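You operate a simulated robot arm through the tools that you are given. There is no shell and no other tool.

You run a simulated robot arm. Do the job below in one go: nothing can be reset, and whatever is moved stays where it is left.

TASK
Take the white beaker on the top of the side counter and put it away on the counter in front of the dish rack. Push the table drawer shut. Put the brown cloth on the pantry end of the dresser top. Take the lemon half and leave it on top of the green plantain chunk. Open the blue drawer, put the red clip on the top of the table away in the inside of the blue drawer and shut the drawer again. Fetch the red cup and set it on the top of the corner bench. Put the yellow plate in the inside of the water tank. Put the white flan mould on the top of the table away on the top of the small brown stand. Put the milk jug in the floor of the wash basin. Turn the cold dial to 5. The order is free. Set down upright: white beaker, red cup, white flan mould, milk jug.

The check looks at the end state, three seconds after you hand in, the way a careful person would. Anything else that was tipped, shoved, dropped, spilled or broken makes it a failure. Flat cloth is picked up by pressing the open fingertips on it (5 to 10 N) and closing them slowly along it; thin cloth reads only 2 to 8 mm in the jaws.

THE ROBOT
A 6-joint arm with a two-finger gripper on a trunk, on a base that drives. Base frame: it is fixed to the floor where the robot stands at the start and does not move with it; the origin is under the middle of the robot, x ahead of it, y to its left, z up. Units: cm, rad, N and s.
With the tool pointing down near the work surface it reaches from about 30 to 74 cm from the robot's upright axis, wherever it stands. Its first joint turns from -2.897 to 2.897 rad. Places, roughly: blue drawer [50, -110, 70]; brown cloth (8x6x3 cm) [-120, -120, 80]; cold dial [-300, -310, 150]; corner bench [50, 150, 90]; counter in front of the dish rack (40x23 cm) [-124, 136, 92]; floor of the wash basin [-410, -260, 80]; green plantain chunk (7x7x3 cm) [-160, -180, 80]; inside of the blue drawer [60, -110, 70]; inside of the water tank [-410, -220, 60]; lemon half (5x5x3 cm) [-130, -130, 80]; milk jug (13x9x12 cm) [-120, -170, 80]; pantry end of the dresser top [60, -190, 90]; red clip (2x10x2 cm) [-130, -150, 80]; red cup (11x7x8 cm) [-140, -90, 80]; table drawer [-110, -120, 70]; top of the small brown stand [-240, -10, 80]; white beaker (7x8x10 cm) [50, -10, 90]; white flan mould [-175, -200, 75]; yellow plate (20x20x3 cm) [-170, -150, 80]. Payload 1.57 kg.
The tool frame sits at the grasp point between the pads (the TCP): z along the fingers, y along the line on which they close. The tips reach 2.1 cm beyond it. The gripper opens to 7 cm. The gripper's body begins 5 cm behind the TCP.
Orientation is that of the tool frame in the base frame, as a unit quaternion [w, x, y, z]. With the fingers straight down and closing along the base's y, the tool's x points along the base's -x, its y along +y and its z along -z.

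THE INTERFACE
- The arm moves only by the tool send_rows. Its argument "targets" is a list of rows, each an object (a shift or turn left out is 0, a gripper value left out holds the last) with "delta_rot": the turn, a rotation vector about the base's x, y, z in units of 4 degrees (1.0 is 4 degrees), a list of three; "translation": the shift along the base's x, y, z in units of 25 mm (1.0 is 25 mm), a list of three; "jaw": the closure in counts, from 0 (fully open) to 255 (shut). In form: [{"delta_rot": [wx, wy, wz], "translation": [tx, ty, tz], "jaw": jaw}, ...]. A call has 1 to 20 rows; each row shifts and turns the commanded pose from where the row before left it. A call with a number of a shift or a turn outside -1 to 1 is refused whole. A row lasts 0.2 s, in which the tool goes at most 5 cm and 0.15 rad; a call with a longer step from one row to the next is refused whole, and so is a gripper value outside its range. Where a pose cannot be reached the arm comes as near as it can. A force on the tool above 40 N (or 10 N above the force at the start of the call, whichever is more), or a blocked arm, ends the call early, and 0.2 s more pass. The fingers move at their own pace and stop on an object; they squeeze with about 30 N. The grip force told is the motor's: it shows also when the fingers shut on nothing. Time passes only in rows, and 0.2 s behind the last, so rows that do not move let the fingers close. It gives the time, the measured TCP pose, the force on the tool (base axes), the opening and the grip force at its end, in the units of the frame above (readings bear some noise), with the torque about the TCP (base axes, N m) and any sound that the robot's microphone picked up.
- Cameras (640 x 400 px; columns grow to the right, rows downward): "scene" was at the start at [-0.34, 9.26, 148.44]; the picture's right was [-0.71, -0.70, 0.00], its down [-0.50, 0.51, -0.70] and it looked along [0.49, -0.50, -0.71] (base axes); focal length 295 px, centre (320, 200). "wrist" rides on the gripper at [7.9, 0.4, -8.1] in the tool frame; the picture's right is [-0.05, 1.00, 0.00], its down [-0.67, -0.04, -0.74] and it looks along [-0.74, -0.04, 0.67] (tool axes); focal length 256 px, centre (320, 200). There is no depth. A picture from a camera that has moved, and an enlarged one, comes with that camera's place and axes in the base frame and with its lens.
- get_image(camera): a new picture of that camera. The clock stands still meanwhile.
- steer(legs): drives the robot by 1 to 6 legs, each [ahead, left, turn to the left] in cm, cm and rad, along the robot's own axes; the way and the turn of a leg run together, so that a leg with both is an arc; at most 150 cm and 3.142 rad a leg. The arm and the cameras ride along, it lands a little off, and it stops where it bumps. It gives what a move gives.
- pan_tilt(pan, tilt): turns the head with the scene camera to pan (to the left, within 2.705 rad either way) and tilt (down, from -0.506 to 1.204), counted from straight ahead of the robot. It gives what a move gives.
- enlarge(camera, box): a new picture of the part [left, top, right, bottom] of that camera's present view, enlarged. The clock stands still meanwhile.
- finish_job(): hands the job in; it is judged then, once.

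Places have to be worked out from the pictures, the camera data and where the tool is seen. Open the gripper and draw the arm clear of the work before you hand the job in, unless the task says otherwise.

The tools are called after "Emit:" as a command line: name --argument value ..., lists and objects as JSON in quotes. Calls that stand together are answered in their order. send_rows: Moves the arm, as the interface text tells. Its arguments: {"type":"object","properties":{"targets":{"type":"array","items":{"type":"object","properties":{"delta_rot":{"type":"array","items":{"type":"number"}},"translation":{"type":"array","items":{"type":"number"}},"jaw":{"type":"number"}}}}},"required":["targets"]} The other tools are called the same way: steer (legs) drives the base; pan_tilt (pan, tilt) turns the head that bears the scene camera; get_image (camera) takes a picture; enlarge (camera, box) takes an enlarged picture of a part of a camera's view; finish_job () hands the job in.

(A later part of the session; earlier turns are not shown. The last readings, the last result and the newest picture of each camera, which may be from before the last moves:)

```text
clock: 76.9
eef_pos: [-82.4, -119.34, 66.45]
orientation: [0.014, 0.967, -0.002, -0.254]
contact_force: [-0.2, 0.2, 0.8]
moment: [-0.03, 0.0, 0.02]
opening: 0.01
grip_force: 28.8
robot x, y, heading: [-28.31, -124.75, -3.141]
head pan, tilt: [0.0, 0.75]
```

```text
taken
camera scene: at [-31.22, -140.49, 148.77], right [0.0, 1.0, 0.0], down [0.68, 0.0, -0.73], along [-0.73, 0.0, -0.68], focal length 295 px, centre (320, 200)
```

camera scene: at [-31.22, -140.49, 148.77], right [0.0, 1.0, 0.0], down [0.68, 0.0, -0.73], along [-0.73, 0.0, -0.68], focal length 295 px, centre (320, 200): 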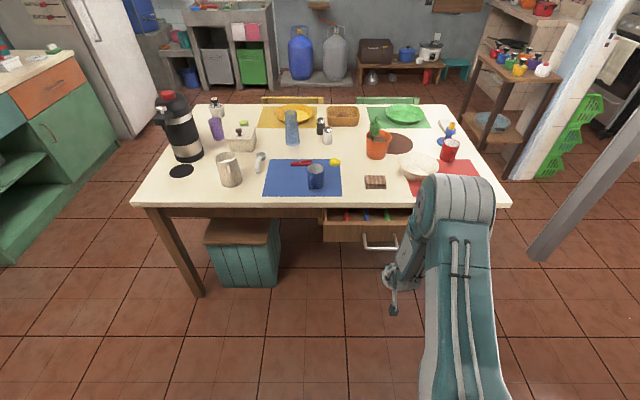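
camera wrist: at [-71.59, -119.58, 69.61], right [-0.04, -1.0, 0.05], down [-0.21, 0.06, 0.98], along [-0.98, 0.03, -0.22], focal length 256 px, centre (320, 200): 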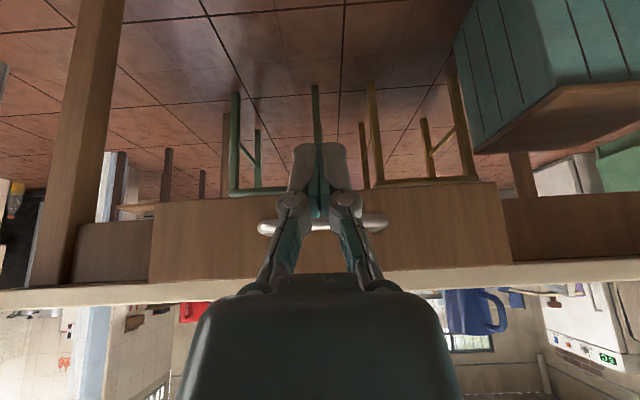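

The handle bar is level with the TCP. I push slowly toward −x.

Emit:
send_rows --targets '[{"translation": [-0.4, 0, 0]}, {"translation": [-0.4, 0, 0]}, {"translation": [-0.4, 0, 0]}, {"translation": [-0.4, 0, 0]}, {"translation": [-0.4, 0, 0]}, {"translation": [-0.4, 0, 0]}, {"translation": [-0.4, 0, 0]}, {"translation": [-0.4, 0, 0]}, {"translation": [-0.4, 0, 0]}, {"translation": [-0.3, 0, 0]}, {"translation": [-0.25, 0, 0]}, {"translation": [-0.25, 0, 0]}, {"translation": [-0.25, 0, 0]}, {}]'

Emit:
get_image --camera "wrist"

```text
clock: 79.9
eef_pos: [-94.33, -119.46, 66.37]
orientation: [0.013, 0.967, -0.001, -0.254]
contact_force: [0.0, -0.2, -1.0]
moment: [0.02, -0.04, 0.0]
opening: 0.0
grip_force: 29.3
robot x, y, heading: [-28.45, -124.36, -3.137]
head pan, tilt: [0.0, 0.75]
```

```text
taken
camera wrist: at [-83.42, -119.64, 69.4], right [-0.04, -1.0, 0.05], down [-0.21, 0.06, 0.97], along [-0.98, 0.03, -0.22], focal length 256 px, centre (320, 200)
```

wrist: 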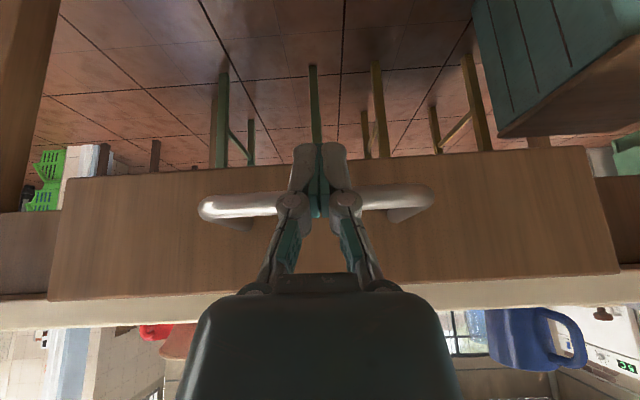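

Nearly at the handle. I continue pushing in small steps.

Emit:
send_rows --targets '[{"translation": [-0.25, 0, 0]}, {"translation": [-0.25, 0, 0]}, {"translation": [-0.25, 0, 0]}, {"translation": [-0.25, 0, 0]}, {"translation": [-0.25, 0, 0]}, {"translation": [-0.25, 0, 0]}, {"translation": [-0.25, 0, 0]}, {"translation": [-0.25, 0, 0]}, {}]'

Emit:
get_image --camera "wrist"

Emit:
get_image --camera "scene"

```text
clock: 81.9
eef_pos: [-99.16, -119.35, 66.23]
orientation: [0.013, 0.967, -0.001, -0.255]
contact_force: [-0.6, 0.1, -0.1]
moment: [0.02, -0.01, 0.01]
opening: 0.0
grip_force: 28.3
robot x, y, heading: [-28.94, -124.85, -3.136]
head pan, tilt: [0.0, 0.75]
```

```text
taken
camera wrist: at [-88.17, -119.59, 69.34], right [-0.04, -1.0, 0.05], down [-0.21, 0.06, 0.98], along [-0.98, 0.03, -0.22], focal length 256 px, centre (320, 200)
```

wrist: 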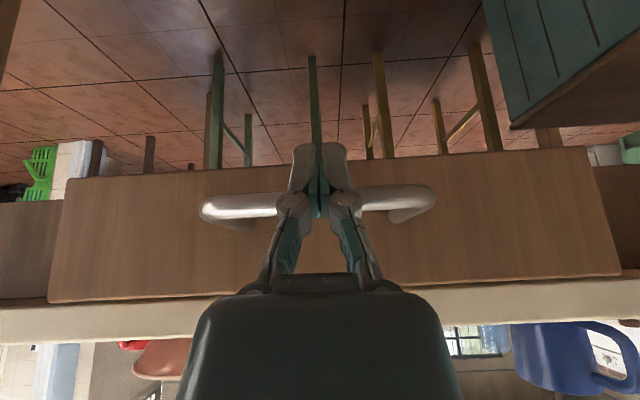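

```text
taken
camera scene: at [-31.27, -140.49, 148.77], right [0.0, 1.0, 0.0], down [0.68, 0.0, -0.73], along [-0.73, 0.0, -0.68], focal length 295 px, centre (320, 200)
```

scene: 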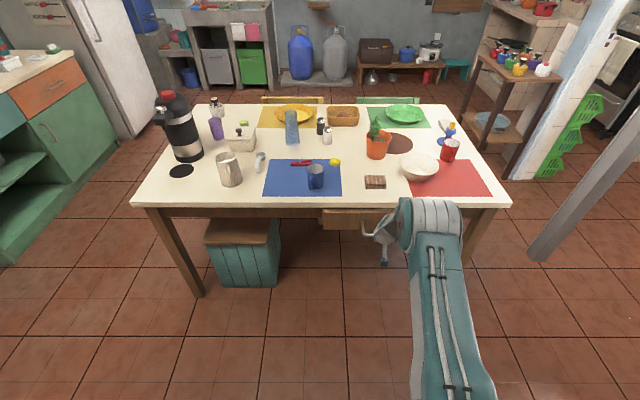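

The drawer moves in with little resistance. I keep pushing until it stops.

Emit:
send_rows --targets '[{"translation": [-0.25, 0, 0]}, {"translation": [-0.25, 0, 0]}, {"translation": [-0.25, 0, 0]}, {"translation": [-0.25, 0, 0]}, {"translation": [-0.25, 0, 0]}, {"translation": [-0.2, 0, 0]}, {"translation": [-0.2, 0, 0]}, {"translation": [-0.2, 0, 0]}, {}]'

Emit:
get_image --camera "wrist"

Emit:
get_image --camera "scene"

```text
clock: 83.9
eef_pos: [-103.78, -119.43, 66.18]
orientation: [0.013, 0.967, -0.002, -0.254]
contact_force: [-0.4, 0.4, 0.1]
moment: [0.02, 0.01, 0.01]
opening: 0.0
grip_force: 28.2
robot x, y, heading: [-28.58, -124.75, -3.14]
head pan, tilt: [0.0, 0.75]
```

```text
taken
camera wrist: at [-92.87, -119.66, 69.34], right [-0.04, -1.0, 0.05], down [-0.21, 0.06, 0.98], along [-0.98, 0.03, -0.21], focal length 256 px, centre (320, 200)
```

wrist: 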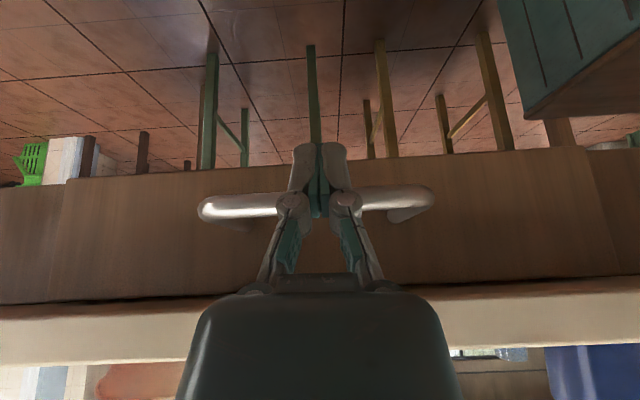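

```text
taken
camera scene: at [-31.28, -140.49, 148.77], right [0.0, 1.0, 0.0], down [0.68, 0.0, -0.73], along [-0.73, 0.0, -0.68], focal length 295 px, centre (320, 200)
```

scene: 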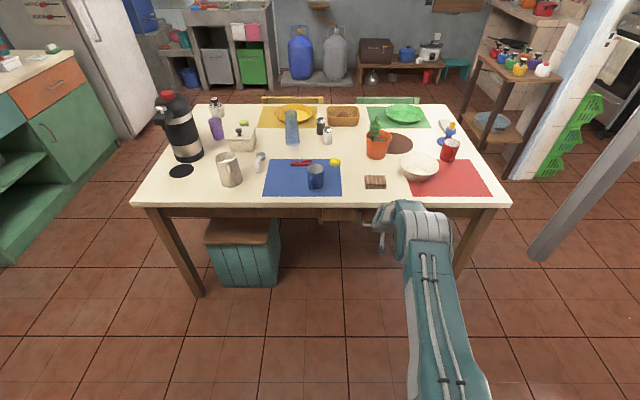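

Emit:
send_rows --targets '[{"translation": [-0.15, 0, 0]}, {"translation": [-0.15, 0, 0]}, {"translation": [-0.15, 0, 0]}, {"translation": [-0.15, 0, 0]}, {"translation": [-0.15, 0, 0]}, {"translation": [-0.15, 0, 0]}, {"translation": [-0.15, 0, 0]}, {"translation": [-0.15, 0, 0]}, {}]'

Emit:
get_image --camera "wrist"

```text
clock: 85.6
eef_pos: [-105.81, -119.45, 65.71]
orientation: [0.014, 0.969, 0.0, -0.248]
contact_force: [0.1, -0.4, -1.8]
moment: [0.02, 0.01, 0.02]
opening: 0.01
grip_force: 28.6
robot x, y, heading: [-28.24, -125.02, -3.145]
head pan, tilt: [0.0, 0.75]
stopped in row 8: the force on the tool passed its limit at 45 N (the readings are from after the stop); the commanded pose is now the measured one
```

```text
taken
camera wrist: at [-94.95, -119.65, 68.99], right [-0.04, -1.0, 0.05], down [-0.23, 0.06, 0.97], along [-0.97, 0.03, -0.23], focal length 256 px, centre (320, 200)
```

wrist: 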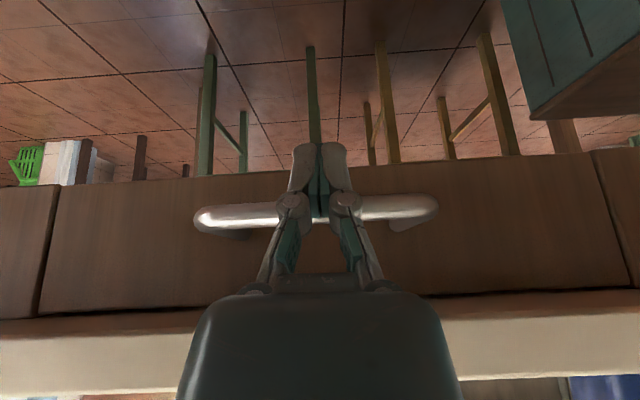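

The drawer is shut flush (stop at 45 N). I back off, raise the tool, undo the tilt and open the fingers.

Emit:
send_rows --targets '[{"translation": [0.8, 0, 0]}, {"translation": [0.9, 0, 0]}, {"translation": [0.9, 0, 0]}, {"translation": [0.9, 0, 0.3]}, {"translation": [0.3, 0, 1], "delta_rot": [0, -0.6, 0]}, {"translation": [0, 0, 1], "delta_rot": [0, -0.6, 0]}, {"translation": [0, 0, 1], "delta_rot": [0, -0.6, 0]}, {"translation": [0, 0, 1], "delta_rot": [0, -0.6, 0]}, {"translation": [0, 0, 1], "delta_rot": [0, -0.6, 0]}, {"translation": [0, 0, 1], "delta_rot": [0, -0.6, 0]}, {"translation": [0, 0, 1], "delta_rot": [0, -0.6, 0]}, {"translation": [0, 0, 1], "delta_rot": [0, -0.6, 0]}, {"translation": [0, 0, 1], "delta_rot": [0, -0.6, 0]}, {"translation": [0, 0, 1], "delta_rot": [0, -0.6, 0]}, {"translation": [0, 0, 1], "delta_rot": [0, -0.6, 0]}, {"translation": [0, 0, 1], "delta_rot": [0, -0.6, 0]}, {"translation": [0, 0, 1], "delta_rot": [0, 0, 0], "jaw": 0}, {"translation": [0, 0, 1]}, {}]'

Emit:
get_image --camera "scene"

```text
clock: 89.6
eef_pos: [-96.21, -119.37, 101.85]
orientation: [0.013, 1.0, -0.004, 0.001]
contact_force: [0.0, 0.8, -0.5]
moment: [0.0, 0.02, 0.01]
opening: 6.99
grip_force: 0.1
robot x, y, heading: [-28.41, -124.82, -3.14]
head pan, tilt: [0.0, 0.75]
```

```text
taken
camera scene: at [-31.18, -140.5, 148.77], right [0.0, 1.0, 0.0], down [0.68, 0.0, -0.73], along [-0.73, 0.0, -0.68], focal length 295 px, centre (320, 200)
```

scene: 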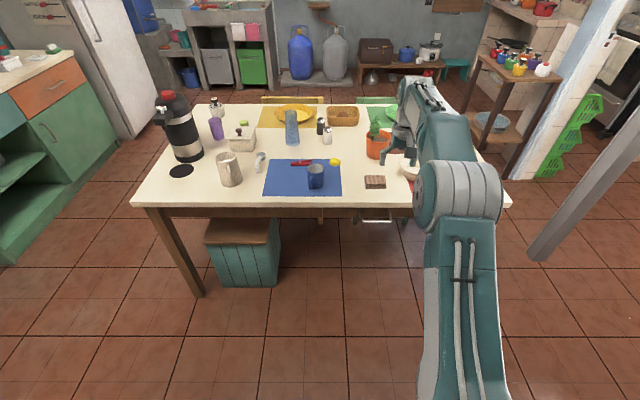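

Drawer closed. I move the robot forward about 30 cm so the near half of the table is within reach, then look at the cloth with the wrist camera.

Emit:
steer --legs '[[32, 0, 0]]'

Emit:
send_rows --targets '[{"translation": [0.9, 0, 0.2]}, {"translation": [0.9, 0, 0]}, {"translation": [0.9, 0, 0]}, {"translation": [0.9, 0, 0]}, {"translation": [0.9, 0, 0]}, {"translation": [0.9, 0, 0]}, {}]'

Emit:
get_image --camera "wrist"

Emit:
get_image --camera "scene"

```text
clock: 91.7
eef_pos: [-129.16, -120.7, 101.85]
orientation: [0.013, 1.0, 0.001, 0.001]
contact_force: [0.3, 0.6, -0.8]
moment: [0.0, -0.01, 0.0]
opening: 7.01
grip_force: 0.1
robot x, y, heading: [-61.55, -125.16, -3.13]
head pan, tilt: [0.0, 0.75]
```

```text
clock: 93.3
eef_pos: [-115.62, -120.6, 102.27]
orientation: [0.013, 1.0, 0.001, 0.001]
contact_force: [0.3, -0.2, -0.6]
moment: [-0.01, -0.01, 0.02]
opening: 6.99
grip_force: 0.1
robot x, y, heading: [-61.77, -124.78, -3.124]
head pan, tilt: [0.0, 0.75]
```

```text
taken
camera wrist: at [-107.67, -120.72, 110.41], right [-0.05, -1.0, 0.03], down [-0.67, 0.05, 0.74], along [-0.74, 0.02, -0.67], focal length 256 px, centre (320, 200)
```

wrist: 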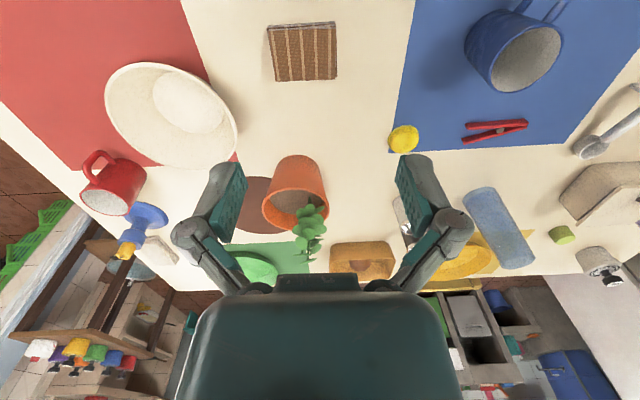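

```text
taken
camera scene: at [-63.7, -140.86, 148.77], right [-0.02, 1.0, 0.0], down [0.68, 0.01, -0.73], along [-0.73, -0.01, -0.68], focal length 295 px, centre (320, 200)
```

scene: 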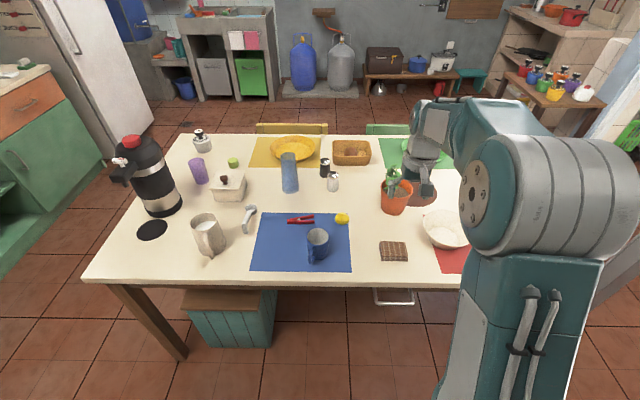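

The cloth is about 6 cm in x by 8 cm in y, centred near (-118,-119.5). I rotate the gripper 90° so it closes along x.

Emit:
send_rows --targets '[{"delta_rot": [0, 0, 1], "translation": [-0.05, 0.025, 0]}, {"delta_rot": [0, 0, 1], "translation": [-0.05, 0.025, 0]}, {"delta_rot": [0, 0, 1], "translation": [-0.05, 0.025, 0]}, {"delta_rot": [0, 0, 1], "translation": [-0.05, 0.025, 0]}, {"delta_rot": [0, 0, 1], "translation": [-0.05, 0.025, 0]}, {"delta_rot": [0, 0, 1], "translation": [-0.05, 0.025, 0]}, {"delta_rot": [0, 0, 1], "translation": [-0.05, 0.025, 0]}, {"delta_rot": [0, 0, 1], "translation": [-0.05, 0.025, 0]}, {"delta_rot": [0, 0, 1], "translation": [-0.05, 0.025, 0]}, {"delta_rot": [0, 0, 1], "translation": [-0.05, 0.025, 0]}, {"delta_rot": [0, 0, 1], "translation": [-0.05, 0.025, 0]}, {"delta_rot": [0, 0, 1], "translation": [-0.05, 0.025, 0]}, {"delta_rot": [0, 0, 1], "translation": [-0.05, 0.025, 0]}, {"delta_rot": [0, 0, 1], "translation": [-0.05, 0.025, 0]}, {"delta_rot": [0, 0, 1], "translation": [-0.05, 0.025, 0]}, {"delta_rot": [0, 0, 1], "translation": [-0.05, 0.025, 0]}, {"delta_rot": [0, 0, 1], "translation": [-0.05, 0.025, 0]}, {"delta_rot": [0, 0, 1], "translation": [-0.05, 0.025, 0]}, {"delta_rot": [0, 0, 1], "translation": [-0.05, 0.025, 0]}, {"delta_rot": [0, 0, 1]}]'

Emit:
send_rows --targets '[{"delta_rot": [0, 0, 1], "translation": [0, 0, -0.5]}, {"delta_rot": [0, 0, 1], "translation": [0, 0, -0.5]}, {"delta_rot": [0, 0, 0.5], "translation": [0, 0, -0.5]}, {"translation": [0, 0, -0.5]}, {}]'

Emit:
get_image --camera "wrist"

Emit:
get_image --camera "scene"

```text
clock: 97.5
eef_pos: [-117.89, -119.52, 102.31]
orientation: [0.01, 0.764, 0.645, 0.01]
contact_force: [-0.9, -0.8, 0.7]
moment: [-0.01, -0.01, -0.01]
opening: 7.02
grip_force: 0.0
robot x, y, heading: [-61.28, -125.38, -3.129]
head pan, tilt: [0.0, 0.75]
```

```text
clock: 98.7
eef_pos: [-117.76, -119.44, 97.27]
orientation: [0.009, 0.705, 0.709, 0.011]
contact_force: [-0.3, -0.3, 0.9]
moment: [0.0, -0.01, 0.03]
opening: 6.99
grip_force: 0.1
robot x, y, heading: [-61.17, -124.85, -3.125]
head pan, tilt: [0.0, 0.75]
```

```text
taken
camera wrist: at [-117.61, -111.47, 105.42], right [1.0, -0.05, 0.03], down [-0.05, -0.67, 0.74], along [-0.02, -0.74, -0.67], focal length 256 px, centre (320, 200)
```

wrist: 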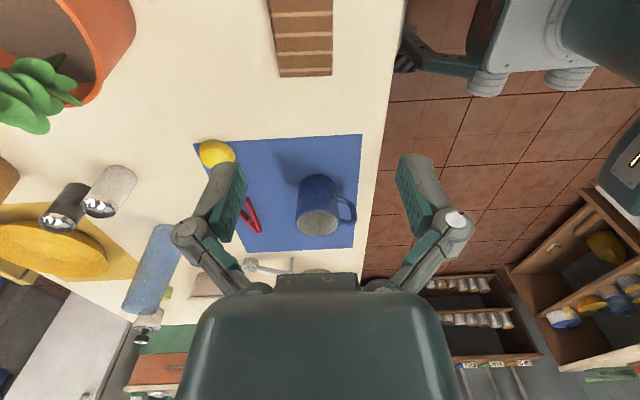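

```text
taken
camera scene: at [-63.73, -140.85, 148.77], right [-0.02, 1.0, 0.0], down [0.68, 0.01, -0.73], along [-0.73, -0.01, -0.68], focal length 295 px, centre (320, 200)
```

scene: 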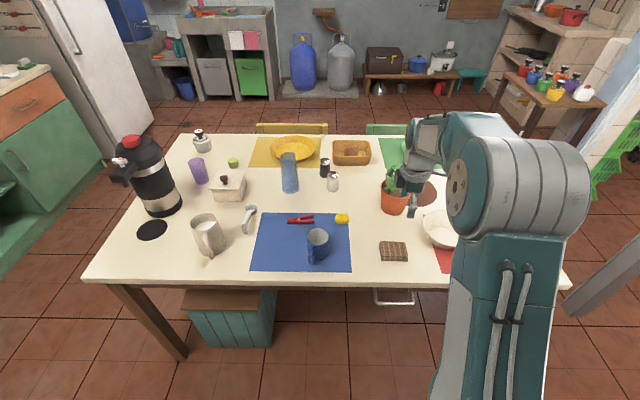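

The cloth now lies between the fingers; I descend partway and re-check the centring before going lower.

Emit:
send_rows --targets '[{"translation": [-0.2, -0.1, -0.8]}, {"translation": [0, 0, -0.8]}, {"translation": [0, 0, -0.8]}, {"translation": [0, 0, -0.8]}, {"translation": [0, 0, -0.8]}, {}]'

Emit:
get_image --camera "wrist"

Emit:
enlarge --camera "scene" --box '[360, 180, 460, 280]'

```text
clock: 100.1
eef_pos: [-118.34, -119.63, 87.36]
orientation: [0.01, 0.706, 0.708, 0.01]
contact_force: [-1.1, -0.1, -0.1]
moment: [-0.02, -0.01, -0.02]
opening: 7.01
grip_force: 0.1
robot x, y, heading: [-61.24, -125.03, -3.121]
head pan, tilt: [0.0, 0.75]
```

```text
taken
camera wrist: at [-118.14, -111.61, 95.42], right [1.0, -0.05, 0.03], down [-0.05, -0.67, 0.74], along [-0.02, -0.74, -0.67], focal length 256 px, centre (320, 200)
```

wrist: 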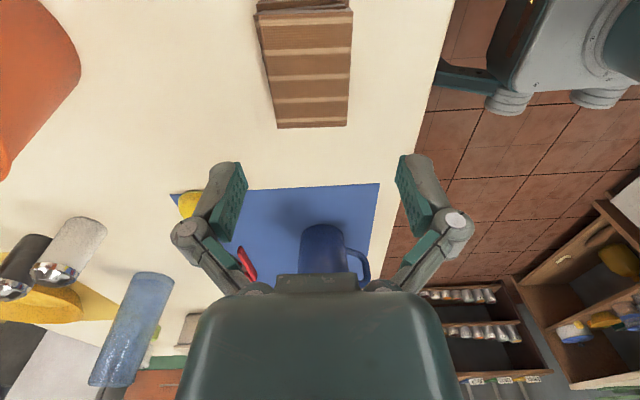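

```text
4.00 times, centred on (410, 230) of scene
camera zoom: at [-63.74, -140.85, 148.77], right [-0.02, 1.0, 0.0], down [0.68, 0.01, -0.73], along [-0.73, -0.01, -0.68], focal length 1179 px, centre (-40, 80)
```

zoom: 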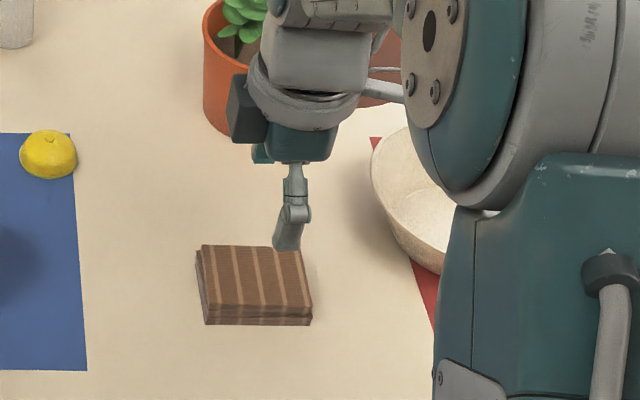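

The gripper is centred on the cloth within a few mm. I descend with the fingers straddling it, then in small steps feel for the table top.

Emit:
send_rows --targets '[{"translation": [-0.04, 0, -0.8]}, {"translation": [0, 0, -0.8]}, {"translation": [0, 0, -0.6]}, {"translation": [0, 0, -0.5]}, {"translation": [0, 0, -0.3]}, {}]'

Emit:
get_image --camera "wrist"

Emit:
enlarge --camera "scene" --box '[360, 200, 440, 280]'

```text
clock: 101.5
eef_pos: [-118.4, -119.64, 79.86]
orientation: [0.009, 0.706, 0.708, 0.01]
contact_force: [-0.3, 0.1, 0.4]
moment: [-0.01, -0.03, 0.01]
opening: 6.99
grip_force: 0.0
robot x, y, heading: [-61.0, -124.83, -3.128]
head pan, tilt: [0.0, 0.75]
```

```text
taken
camera wrist: at [-118.21, -111.8, 87.95], right [1.0, -0.05, 0.03], down [-0.05, -0.67, 0.74], along [-0.02, -0.74, -0.67], focal length 256 px, centre (320, 200)
```

wrist: 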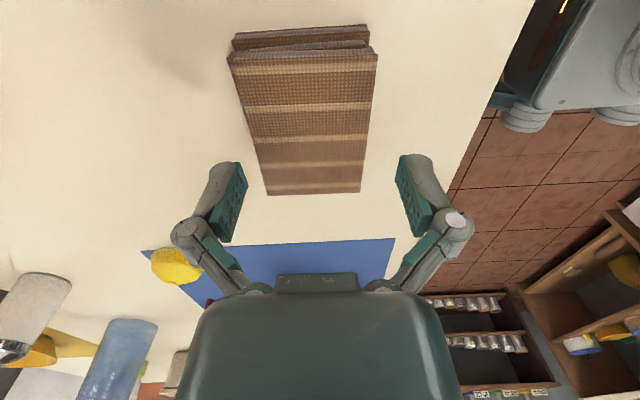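

```text
5.00 times, centred on (400, 240) of scene
camera zoom: at [-63.75, -140.85, 148.77], right [-0.02, 1.0, 0.0], down [0.68, 0.01, -0.73], along [-0.73, -0.01, -0.68], focal length 1474 px, centre (-80, 0)
```

zoom: 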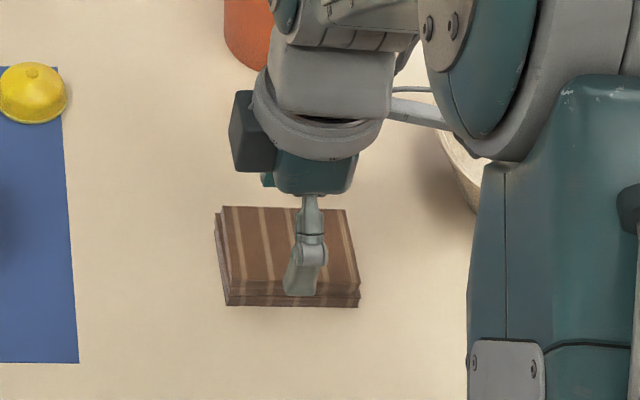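

Fingers straddle the cloth. Fine steps down until the tips meet the table.

Emit:
send_rows --targets '[{"translation": [-0.06, 0.1, -0.15]}, {"translation": [0, 0, -0.15]}, {"translation": [0, 0, -0.12]}, {"translation": [0, 0, -0.1]}, {}]'

```text
clock: 102.7
eef_pos: [-118.64, -119.55, 78.69]
orientation: [0.009, 0.706, 0.708, 0.011]
contact_force: [0.0, 0.4, 0.6]
moment: [-0.01, 0.03, -0.01]
opening: 7.0
grip_force: 0.0
robot x, y, heading: [-61.47, -124.9, -3.127]
head pan, tilt: [0.0, 0.75]
```

Emit:
send_rows --targets '[{"translation": [0, 0, -0.1]}, {"translation": [0, 0, -0.1]}, {}]'

```text
clock: 103.5
eef_pos: [-118.8, -119.43, 78.06]
orientation: [0.009, 0.706, 0.708, 0.011]
contact_force: [-0.3, 0.3, 0.8]
moment: [0.03, 0.02, 0.03]
opening: 7.0
grip_force: 0.1
robot x, y, heading: [-61.48, -124.55, -3.129]
head pan, tilt: [0.0, 0.75]
```

Emit:
send_rows --targets '[{"translation": [0, 0, -0.1]}, {"translation": [0, 0, -0.1]}, {}]'

Emit:
get_image --camera "wrist"

```text
clock: 104.3
eef_pos: [-118.55, -119.52, 77.57]
orientation: [0.009, 0.706, 0.708, 0.01]
contact_force: [1.1, -0.4, 0.3]
moment: [0.0, -0.01, 0.01]
opening: 7.01
grip_force: 0.1
robot x, y, heading: [-61.41, -124.92, -3.131]
head pan, tilt: [0.0, 0.75]
```

```text
taken
camera wrist: at [-118.45, -111.48, 85.57], right [1.0, -0.05, 0.03], down [-0.05, -0.67, 0.74], along [-0.02, -0.74, -0.67], focal length 256 px, centre (320, 200)
```

wrist: 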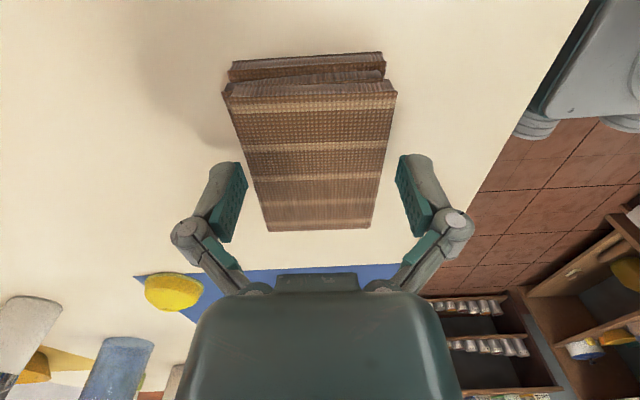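

The fingers are alongside the cloth's lower half. I close slowly on it.

Emit:
send_rows --targets '[{"translation": [0, 0, -0.08], "jaw": 20}, {"jaw": 45}, {"jaw": 70}, {"jaw": 95}, {"jaw": 120}, {"jaw": 150}, {"jaw": 180}, {"jaw": 210}, {"jaw": 255}, {}]'

Emit:
get_image --camera "wrist"

```text
clock: 106.5
eef_pos: [-118.63, -119.38, 77.18]
orientation: [0.008, 0.706, 0.708, 0.009]
contact_force: [0.4, 1.3, 7.5]
moment: [-0.01, 0.08, 0.02]
opening: 5.72
grip_force: 30.5
robot x, y, heading: [-61.64, -124.99, -3.125]
head pan, tilt: [0.0, 0.75]
```

```text
taken
camera wrist: at [-118.4, -111.49, 85.39], right [1.0, -0.05, 0.03], down [-0.05, -0.67, 0.74], along [-0.02, -0.74, -0.67], focal length 256 px, centre (320, 200)
```

wrist: 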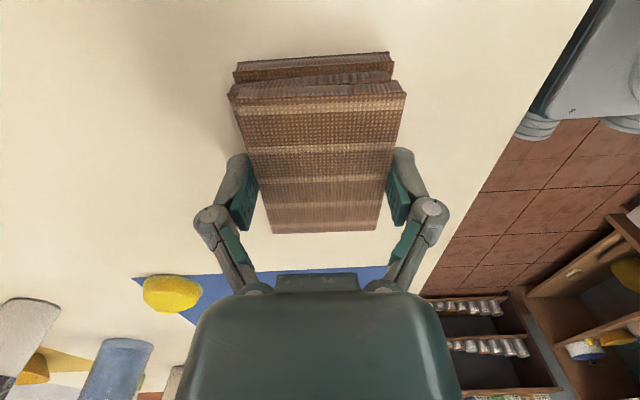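

Cloth gripped at 5.7 cm with 30 N; the slight contact tells me the table top is z≈75.1. I lift it and draw back.

Emit:
send_rows --targets '[{"translation": [0, 0, 0.3]}, {"translation": [0, 0, 0.4]}, {"translation": [0, 0, 0.6]}, {"translation": [0, 0, 0.8]}, {"translation": [0, 0, 0.9]}, {"translation": [0, 0, 0.9]}, {"translation": [0, 0, 0.9]}, {"translation": [0, 0, 0.9]}, {"translation": [0, 0, 0.9]}, {"translation": [0, 0, 0.9]}, {"translation": [0, 0, 0.9]}, {"translation": [0.5, 0, 0.9]}, {"translation": [0.9, 0, 0.9]}, {"translation": [0.9, 0, 0.5]}, {"translation": [0.9, 0, 0]}, {"translation": [0.9, 0, 0]}, {"translation": [0.9, 0, 0]}, {}]'

Emit:
get_image --camera "wrist"

Emit:
get_image --camera "scene"

Emit:
enlarge --camera "scene" --box '[120, 120, 420, 290]'

```text
clock: 110.3
eef_pos: [-106.12, -119.37, 103.91]
orientation: [0.009, 0.706, 0.709, 0.01]
contact_force: [0.7, -0.2, -0.5]
moment: [0.02, -0.01, -0.01]
opening: 5.71
grip_force: 29.9
robot x, y, heading: [-61.55, -125.02, -3.127]
head pan, tilt: [0.0, 0.75]
```

```text
taken
camera wrist: at [-105.95, -111.47, 111.96], right [1.0, -0.05, 0.03], down [-0.05, -0.67, 0.74], along [-0.02, -0.74, -0.67], focal length 256 px, centre (320, 200)
```

wrist: 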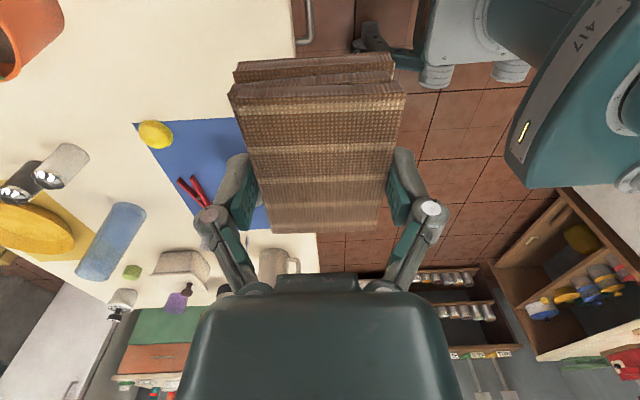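

```text
taken
camera scene: at [-63.65, -140.86, 148.77], right [-0.02, 1.0, 0.0], down [0.68, 0.01, -0.73], along [-0.73, -0.01, -0.68], focal length 295 px, centre (320, 200)
```

scene: 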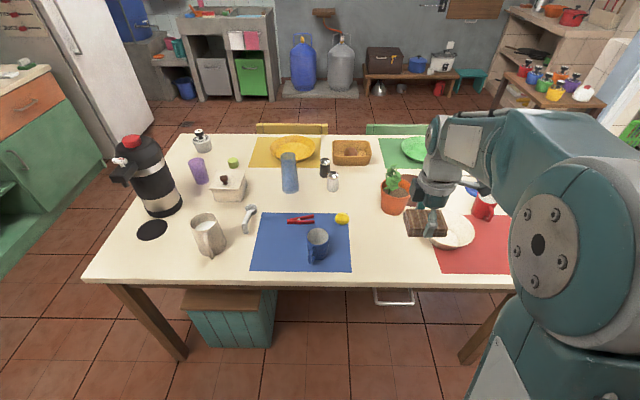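

```text
2.13 times, centred on (270, 205) of scene
camera zoom: at [-63.65, -140.86, 148.77], right [-0.02, 1.0, 0.0], down [0.68, 0.01, -0.73], along [-0.73, -0.01, -0.68], focal length 629 px, centre (427, 189)
```

zoom: 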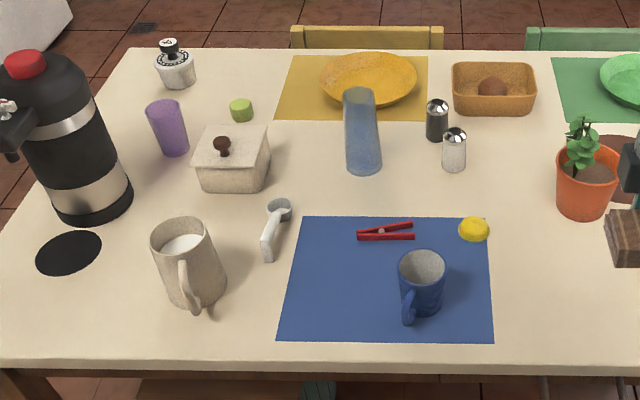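

I note the milk jug really holds milk, so it must travel gently. Now I back away from the table, turn to face the dresser, and look.

Emit:
steer --legs '[[-28, 0, 0], [0, 0, 3.12]]'

Emit:
pan_tilt --pan -0.4 --tilt 0.6

Emit:
get_image --camera "scene"

Emit:
pan_tilt --pan 0.25 --tilt 0.7

Emit:
get_image --camera "scene"

```text
clock: 119.6
eef_pos: [12.22, -131.54, 103.92]
orientation: [-0.011, -0.698, 0.716, 0.01]
contact_force: [-0.4, 0.4, 0.2]
moment: [0.01, 0.02, 0.0]
opening: 5.7
grip_force: 30.2
robot x, y, heading: [-32.13, -124.42, -0.015]
head pan, tilt: [0.0, 0.75]
```

```text
clock: 120.5
eef_pos: [12.16, -131.64, 103.9]
orientation: [-0.011, -0.698, 0.716, 0.01]
contact_force: [0.2, 0.3, -0.6]
moment: [0.0, -0.03, 0.04]
opening: 5.7
grip_force: 29.6
robot x, y, heading: [-32.41, -124.9, -0.016]
head pan, tilt: [-0.4, 0.6]
```

```text
taken
camera scene: at [-30.06, -112.99, 150.06], right [-0.4, -0.92, 0.0], down [-0.52, 0.23, -0.82], along [0.76, -0.33, -0.57], focal length 295 px, centre (320, 200)
```

scene: 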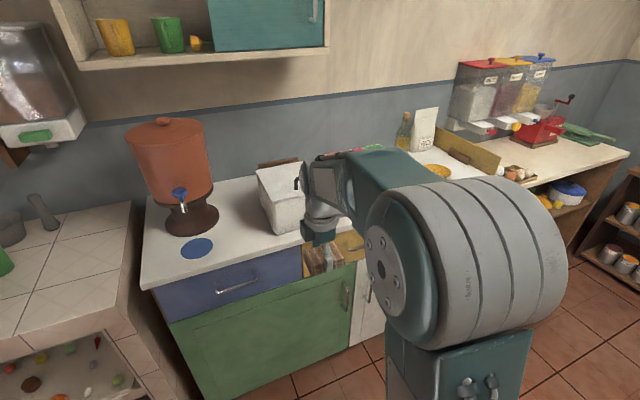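

```text
clock: 121.5
eef_pos: [12.17, -131.48, 103.87]
orientation: [-0.01, -0.698, 0.716, 0.01]
contact_force: [-0.1, -0.2, -1.2]
moment: [-0.02, 0.02, -0.01]
opening: 5.7
grip_force: 29.6
robot x, y, heading: [-32.73, -124.51, -0.014]
head pan, tilt: [0.25, 0.7]
```

```text
taken
camera scene: at [-29.9, -107.46, 149.19], right [0.23, -0.97, 0.0], down [-0.63, -0.15, -0.76], along [0.74, 0.18, -0.64], focal length 295 px, centre (320, 200)
```

scene: 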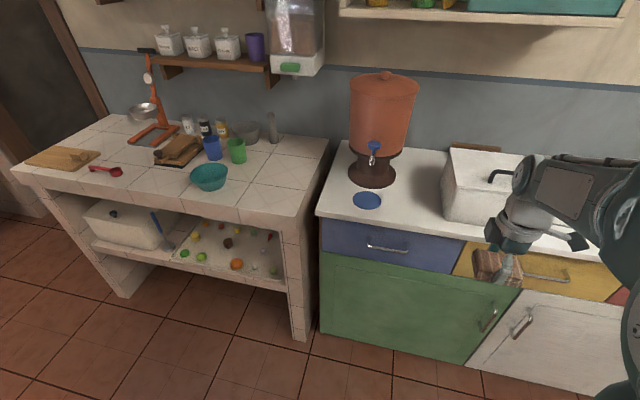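

The blue drawer is at the left end of the dresser (front edge x≈34). I move right along the dresser to view its pantry end.

Emit:
steer --legs '[[0, -55, 0]]'

Emit:
pan_tilt --pan 0.0 --tilt 0.6

Emit:
get_image --camera "scene"

Emit:
get_image --camera "wrist"

```text
clock: 124.6
eef_pos: [11.28, -184.82, 104.01]
orientation: [-0.011, -0.698, 0.716, 0.008]
contact_force: [0.8, 0.3, -0.5]
moment: [-0.06, -0.01, 0.01]
opening: 5.7
grip_force: 30.5
robot x, y, heading: [-33.22, -177.81, -0.014]
head pan, tilt: [0.25, 0.7]
```

```text
clock: 125.4
eef_pos: [11.43, -184.98, 103.83]
orientation: [-0.011, -0.698, 0.716, 0.01]
contact_force: [-0.4, 0.3, -0.8]
moment: [0.01, 0.01, 0.01]
opening: 5.71
grip_force: 29.9
robot x, y, heading: [-33.65, -178.02, -0.021]
head pan, tilt: [0.0, 0.6]
```

```text
taken
camera scene: at [-30.01, -162.86, 150.05], right [-0.01, -1.0, 0.0], down [-0.57, 0.01, -0.82], along [0.82, -0.01, -0.57], focal length 295 px, centre (320, 200)
```

scene: 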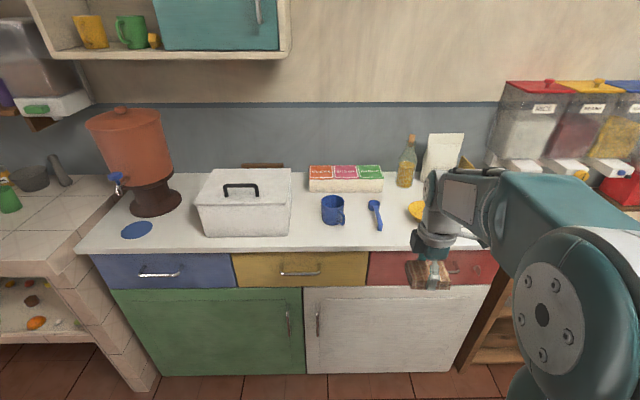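

```text
taken
camera wrist: at [10.98, -192.86, 111.96], right [-1.0, 0.08, 0.03], down [0.07, 0.67, 0.74], along [0.04, 0.74, -0.67], focal length 256 px, centre (320, 200)
```

wrist: 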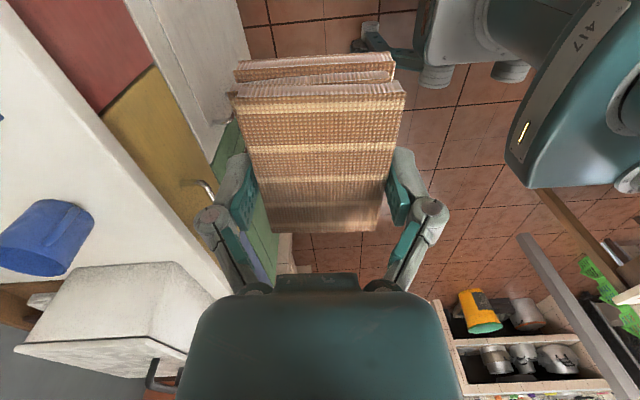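

The arm hides the right end. I shift further right so the camera can see the pantry end of the dresser top.

Emit:
steer --legs '[[0, -34, 0]]'

Emit:
pan_tilt --pan 0.1 --tilt 0.7

Emit:
get_image --camera "scene"

Emit:
enlarge --camera "scene" --box '[180, 100, 420, 260]'

```text
clock: 127.6
eef_pos: [11.15, -219.06, 104.0]
orientation: [-0.011, -0.7, 0.714, 0.009]
contact_force: [-0.4, -0.3, -0.4]
moment: [0.01, 0.0, 0.01]
opening: 5.71
grip_force: 30.5
robot x, y, heading: [-33.73, -212.27, -0.007]
head pan, tilt: [0.0, 0.6]
```

```text
clock: 128.3
eef_pos: [10.95, -219.24, 103.78]
orientation: [-0.011, -0.701, 0.713, 0.008]
contact_force: [-0.7, 0.0, -0.7]
moment: [0.01, 0.0, -0.01]
opening: 5.7
grip_force: 29.5
robot x, y, heading: [-33.27, -212.45, -0.007]
head pan, tilt: [0.099, 0.7]
```

```text
taken
camera scene: at [-30.9, -196.43, 149.18], right [0.09, -1.0, 0.0], down [-0.64, -0.06, -0.76], along [0.76, 0.07, -0.64], focal length 295 px, centre (320, 200)
```

scene: 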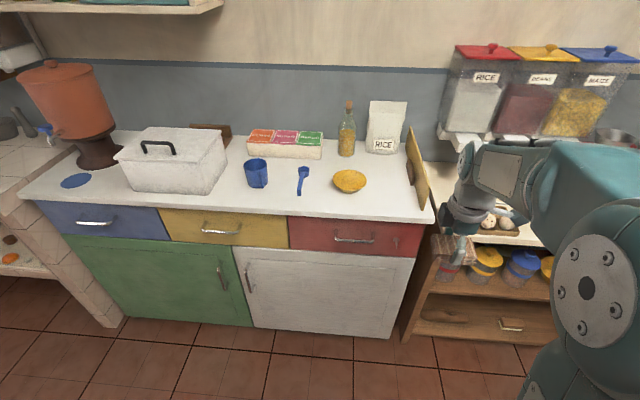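

```text
2.50 times, centred on (300, 180) of scene
camera zoom: at [-30.9, -196.43, 149.18], right [0.09, -1.0, 0.0], down [-0.64, -0.06, -0.76], along [0.76, 0.07, -0.64], focal length 737 px, centre (370, 250)
```

zoom: 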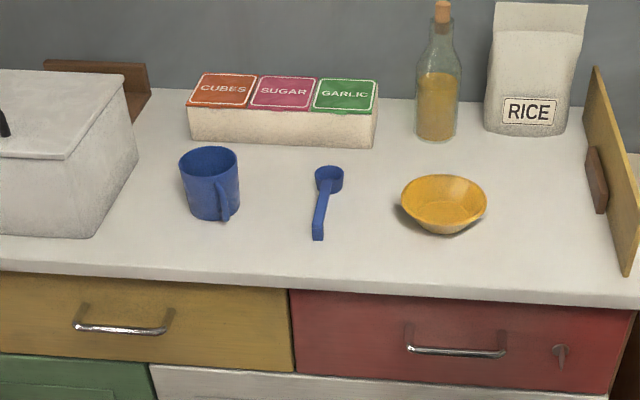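

The free spot at the pantry end is between the yellow bowl (right edge y≈-205) and the end board (y≈-221). I rotate the gripper −90° so the wrist camera faces the robot, then drive forward.

Emit:
send_rows --targets '[{"delta_rot": [0, 0, -1]}, {"delta_rot": [0, 0, -1]}, {"delta_rot": [0, 0, -1]}, {"delta_rot": [0, 0, -1]}, {"delta_rot": [0, 0, -1]}, {"delta_rot": [0, 0, -1]}, {"delta_rot": [0, 0, -1]}, {"delta_rot": [0, 0, -1]}, {"delta_rot": [0, 0, -1]}, {"delta_rot": [0, 0, -1]}, {"delta_rot": [0, 0, -1]}, {"delta_rot": [0, 0, -1]}, {"delta_rot": [0, 0, -1]}, {"delta_rot": [0, 0, -1]}, {"delta_rot": [0, 0, -1]}, {"delta_rot": [0, 0, -1]}, {"delta_rot": [0, 0, -1]}, {"delta_rot": [0, 0, -1]}, {"delta_rot": [0, 0, -1]}, {"delta_rot": [0, 0, -1]}]'

Emit:
send_rows --targets '[{"delta_rot": [0, 0, -1], "translation": [0.2, 0.3, 0.4]}, {"delta_rot": [0, 0, -0.7], "translation": [0.2, 0.3, 0.4]}, {"translation": [0, 0.4, 0.4]}, {"translation": [0, 0.4, 0.4]}, {"translation": [0, 0.4, 0.4]}, {"translation": [0, 0.4, 0.2]}, {}]'

Emit:
steer --legs '[[20, 0, 0]]'

Emit:
get_image --camera "wrist"

Emit:
get_image --camera "scene"

```text
clock: 132.5
eef_pos: [11.1, -219.55, 104.04]
orientation: [-0.002, -0.076, 0.997, 0.013]
contact_force: [0.4, 0.8, 0.1]
moment: [-0.06, -0.01, 0.0]
opening: 5.72
grip_force: 30.1
robot x, y, heading: [-33.59, -212.65, -0.004]
head pan, tilt: [0.099, 0.7]
```

```text
clock: 134.1
eef_pos: [12.07, -213.94, 109.46]
orientation: [-0.002, -0.017, 1.0, 0.013]
contact_force: [0.3, -0.1, -0.5]
moment: [0.04, 0.0, 0.01]
opening: 5.71
grip_force: 30.0
robot x, y, heading: [-33.1, -212.64, -0.01]
head pan, tilt: [0.099, 0.7]
```

```text
clock: 135.7
eef_pos: [32.19, -214.3, 109.47]
orientation: [-0.001, -0.015, 1.0, 0.012]
contact_force: [-0.3, 0.0, -1.0]
moment: [-0.01, 0.01, 0.02]
opening: 5.73
grip_force: 29.9
robot x, y, heading: [-13.5, -212.73, -0.009]
head pan, tilt: [0.099, 0.7]
```

```text
taken
camera wrist: at [24.21, -214.23, 117.51], right [0.02, 1.0, 0.03], down [0.67, -0.03, 0.74], along [0.74, 0.0, -0.67], focal length 256 px, centre (320, 200)
```

wrist: 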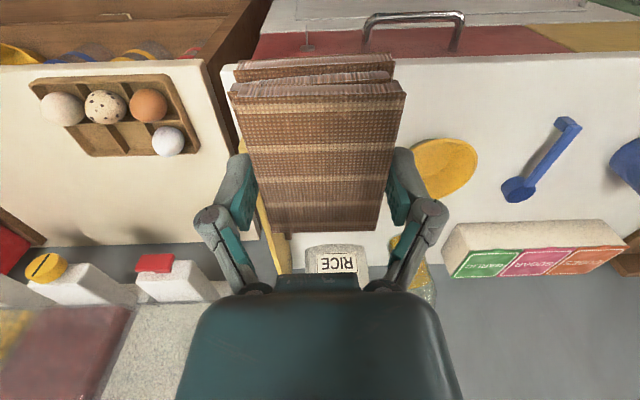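

```text
taken
camera scene: at [-10.77, -196.85, 149.19], right [0.09, -1.0, 0.0], down [-0.64, -0.06, -0.76], along [0.76, 0.07, -0.64], focal length 295 px, centre (320, 200)
```

scene: 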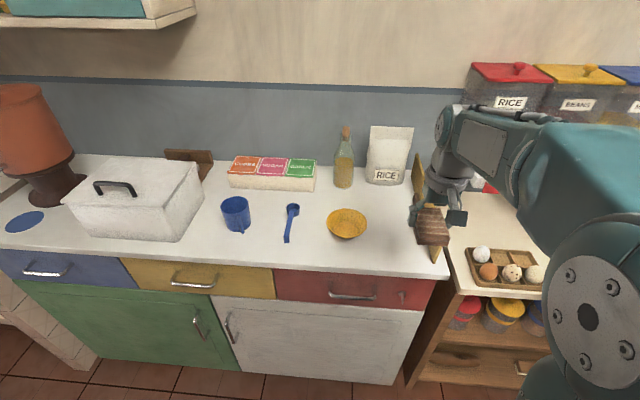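

Position is good. I carry the cloth forward over the spot and lower to a few cm above the surface.

Emit:
send_rows --targets '[{"translation": [0.9, 0.1, 0]}, {"translation": [0.9, 0.1, 0]}, {"translation": [1, 0.1, 0]}, {"translation": [1, 0.1, 0]}, {"translation": [1, 0.1, -0.3]}, {"translation": [1, 0.1, -0.6]}, {"translation": [0, 0, -0.8]}, {"translation": [0, 0, -0.8]}, {"translation": [0, 0, -0.8]}, {"translation": [0, 0, -0.8]}, {"translation": [0, 0, -0.6]}, {}]'

Emit:
get_image --camera "wrist"

Emit:
get_image --camera "scene"

```text
clock: 138.3
eef_pos: [46.7, -212.81, 97.72]
orientation: [-0.001, -0.017, 1.0, 0.013]
contact_force: [0.1, -0.8, -0.5]
moment: [-0.01, -0.03, 0.0]
opening: 5.67
grip_force: 30.2
robot x, y, heading: [-13.61, -212.88, -0.012]
head pan, tilt: [0.099, 0.7]
```

```text
taken
camera wrist: at [38.77, -212.68, 105.85], right [0.02, 1.0, 0.03], down [0.67, -0.03, 0.74], along [0.74, 0.0, -0.67], focal length 256 px, centre (320, 200)
```

wrist: 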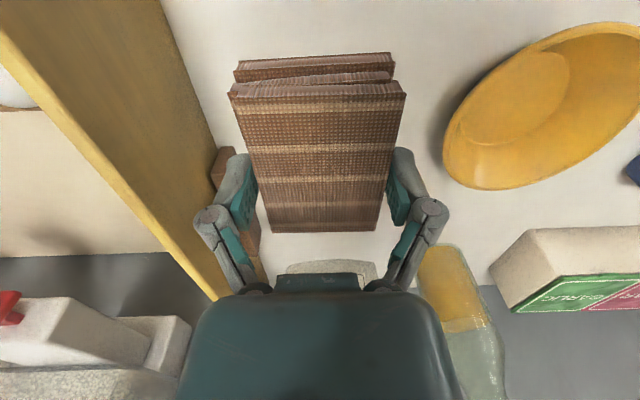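

```text
taken
camera scene: at [-10.68, -196.84, 149.19], right [0.09, -1.0, 0.0], down [-0.64, -0.06, -0.76], along [0.76, 0.07, -0.65], focal length 295 px, centre (320, 200)
```

scene: 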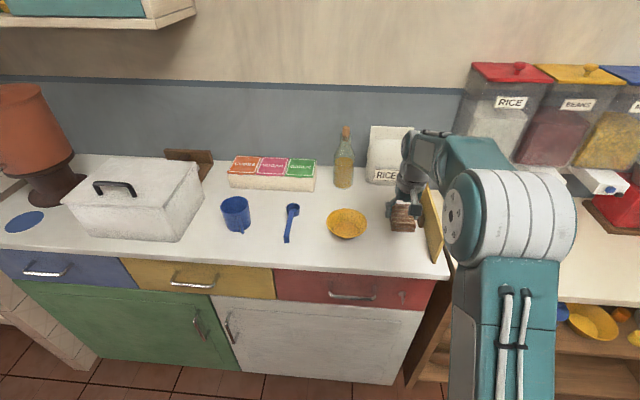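

There is a brown knob on the board near y≈-218, so I shift 1 cm left and 2 cm towards the front, then lower with fine steps.

Emit:
send_rows --targets '[{"translation": [-0.45, 0.2, 0]}, {"translation": [-0.45, 0.2, -0.4]}, {"translation": [0, 0, -0.6]}, {"translation": [0, 0, -0.6]}, {"translation": [0, 0, -0.4]}, {"translation": [0, 0, -0.3]}, {}]'

Emit:
send_rows --targets '[{"translation": [0, 0, -0.12]}, {"translation": [0, 0, -0.12]}, {"translation": [0, 0, -0.12]}, {}]'

```text
clock: 139.9
eef_pos: [44.37, -211.77, 91.95]
orientation: [0.0, -0.017, 1.0, 0.013]
contact_force: [0.3, -0.5, -1.0]
moment: [-0.01, -0.01, 0.01]
opening: 5.75
grip_force: 29.6
robot x, y, heading: [-13.6, -212.65, -0.013]
head pan, tilt: [0.099, 0.7]
```

```text
clock: 140.9
eef_pos: [44.34, -211.62, 91.07]
orientation: [-0.002, -0.016, 1.0, 0.013]
contact_force: [-0.5, -0.8, -0.1]
moment: [-0.02, -0.02, 0.0]
opening: 5.71
grip_force: 30.5
robot x, y, heading: [-13.44, -212.76, -0.008]
head pan, tilt: [0.099, 0.7]
```

Emit:
send_rows --targets '[{"translation": [0, 0, -0.12]}, {"translation": [0, 0, -0.12]}, {"translation": [0, 0, -0.12]}, {}]'

Emit:
get_image --camera "wrist"

Emit:
enlarge --camera "scene" --box '[340, 140, 480, 280]'

```text
clock: 141.9
eef_pos: [44.58, -211.64, 90.32]
orientation: [0.001, -0.017, 1.0, 0.013]
contact_force: [0.6, -1.4, 25.6]
moment: [-0.19, -0.09, 0.01]
opening: 5.79
grip_force: 29.8
robot x, y, heading: [-13.61, -212.93, -0.012]
head pan, tilt: [0.099, 0.7]
```

```text
taken
camera wrist: at [36.58, -211.66, 98.3], right [0.02, 1.0, 0.03], down [0.67, -0.03, 0.75], along [0.75, 0.0, -0.67], focal length 256 px, centre (320, 200)
```

wrist: 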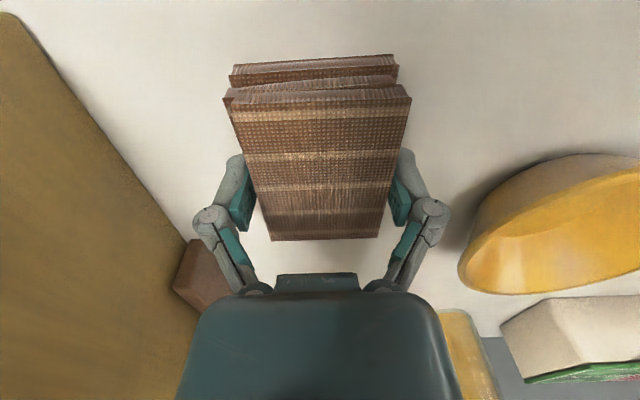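

```text
2.86 times, centred on (410, 210) of scene
camera zoom: at [-10.87, -196.84, 149.2], right [0.09, -1.0, 0.0], down [-0.64, -0.06, -0.76], along [0.76, 0.07, -0.64], focal length 842 px, centre (63, 171)
```

zoom: 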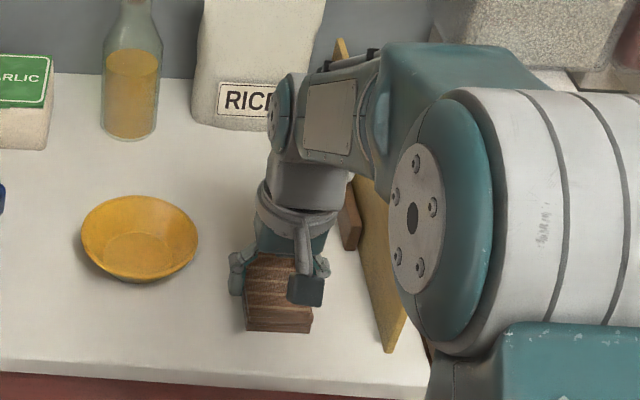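

The cloth rests on the dresser top. I unload slightly, open the fingers, and rise.

Emit:
send_rows --targets '[{"translation": [0, 0, 0.06]}, {"jaw": 30}, {"jaw": 15}, {"jaw": 8}, {}, {"translation": [0, 0, 0.3]}, {"translation": [0, 0, 0.5]}, {"translation": [0, 0, 0.8]}, {"translation": [0, 0, 0.9]}, {"translation": [0, 0, 0.9]}, {"translation": [0, 0, 0.9]}, {"translation": [0, 0, 0.9]}, {"translation": [-0.5, 0, 0.6]}, {"translation": [-0.9, 0, 0]}, {"translation": [-0.9, 0, 0]}, {"translation": [-0.9, 0, 0]}, {"translation": [-0.9, 0, 0]}, {}]'

Emit:
enlarge --camera "scene" --box '[300, 120, 480, 280]'

Emit:
get_image --camera "wrist"

```text
clock: 145.7
eef_pos: [34.14, -211.89, 104.93]
orientation: [-0.002, -0.016, 1.0, 0.013]
contact_force: [-0.5, 0.2, -0.1]
moment: [0.0, -0.02, -0.03]
opening: 6.77
grip_force: 0.1
robot x, y, heading: [-13.49, -212.76, -0.015]
head pan, tilt: [0.099, 0.7]
```

```text
2.50 times, centred on (390, 200) of scene
camera zoom: at [-10.77, -196.84, 149.19], right [0.09, -1.0, 0.0], down [-0.64, -0.06, -0.76], along [0.76, 0.07, -0.65], focal length 737 px, centre (145, 200)
```

zoom: 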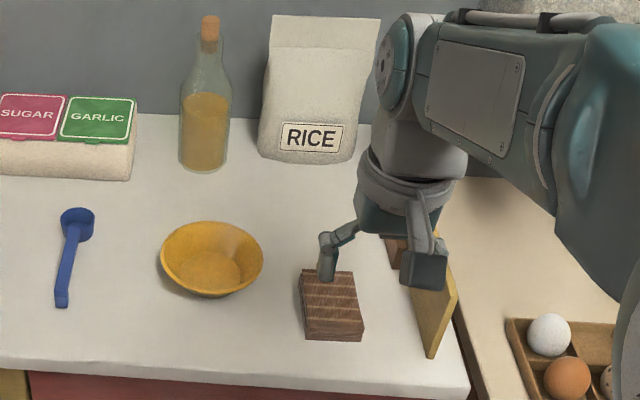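

```text
taken
camera wrist: at [26.25, -211.9, 113.06], right [0.02, 1.0, 0.03], down [0.67, -0.03, 0.74], along [0.74, 0.0, -0.67], focal length 256 px, centre (320, 200)
```

wrist: 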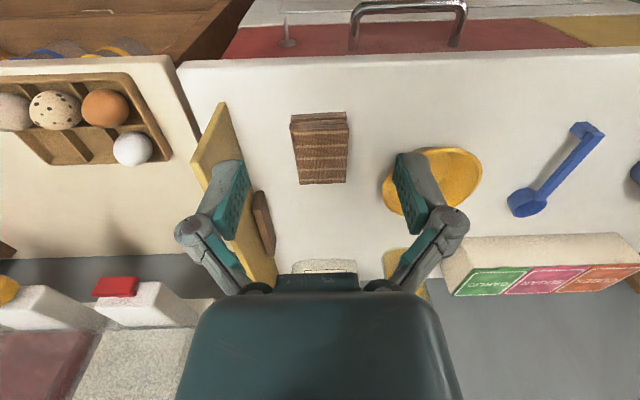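

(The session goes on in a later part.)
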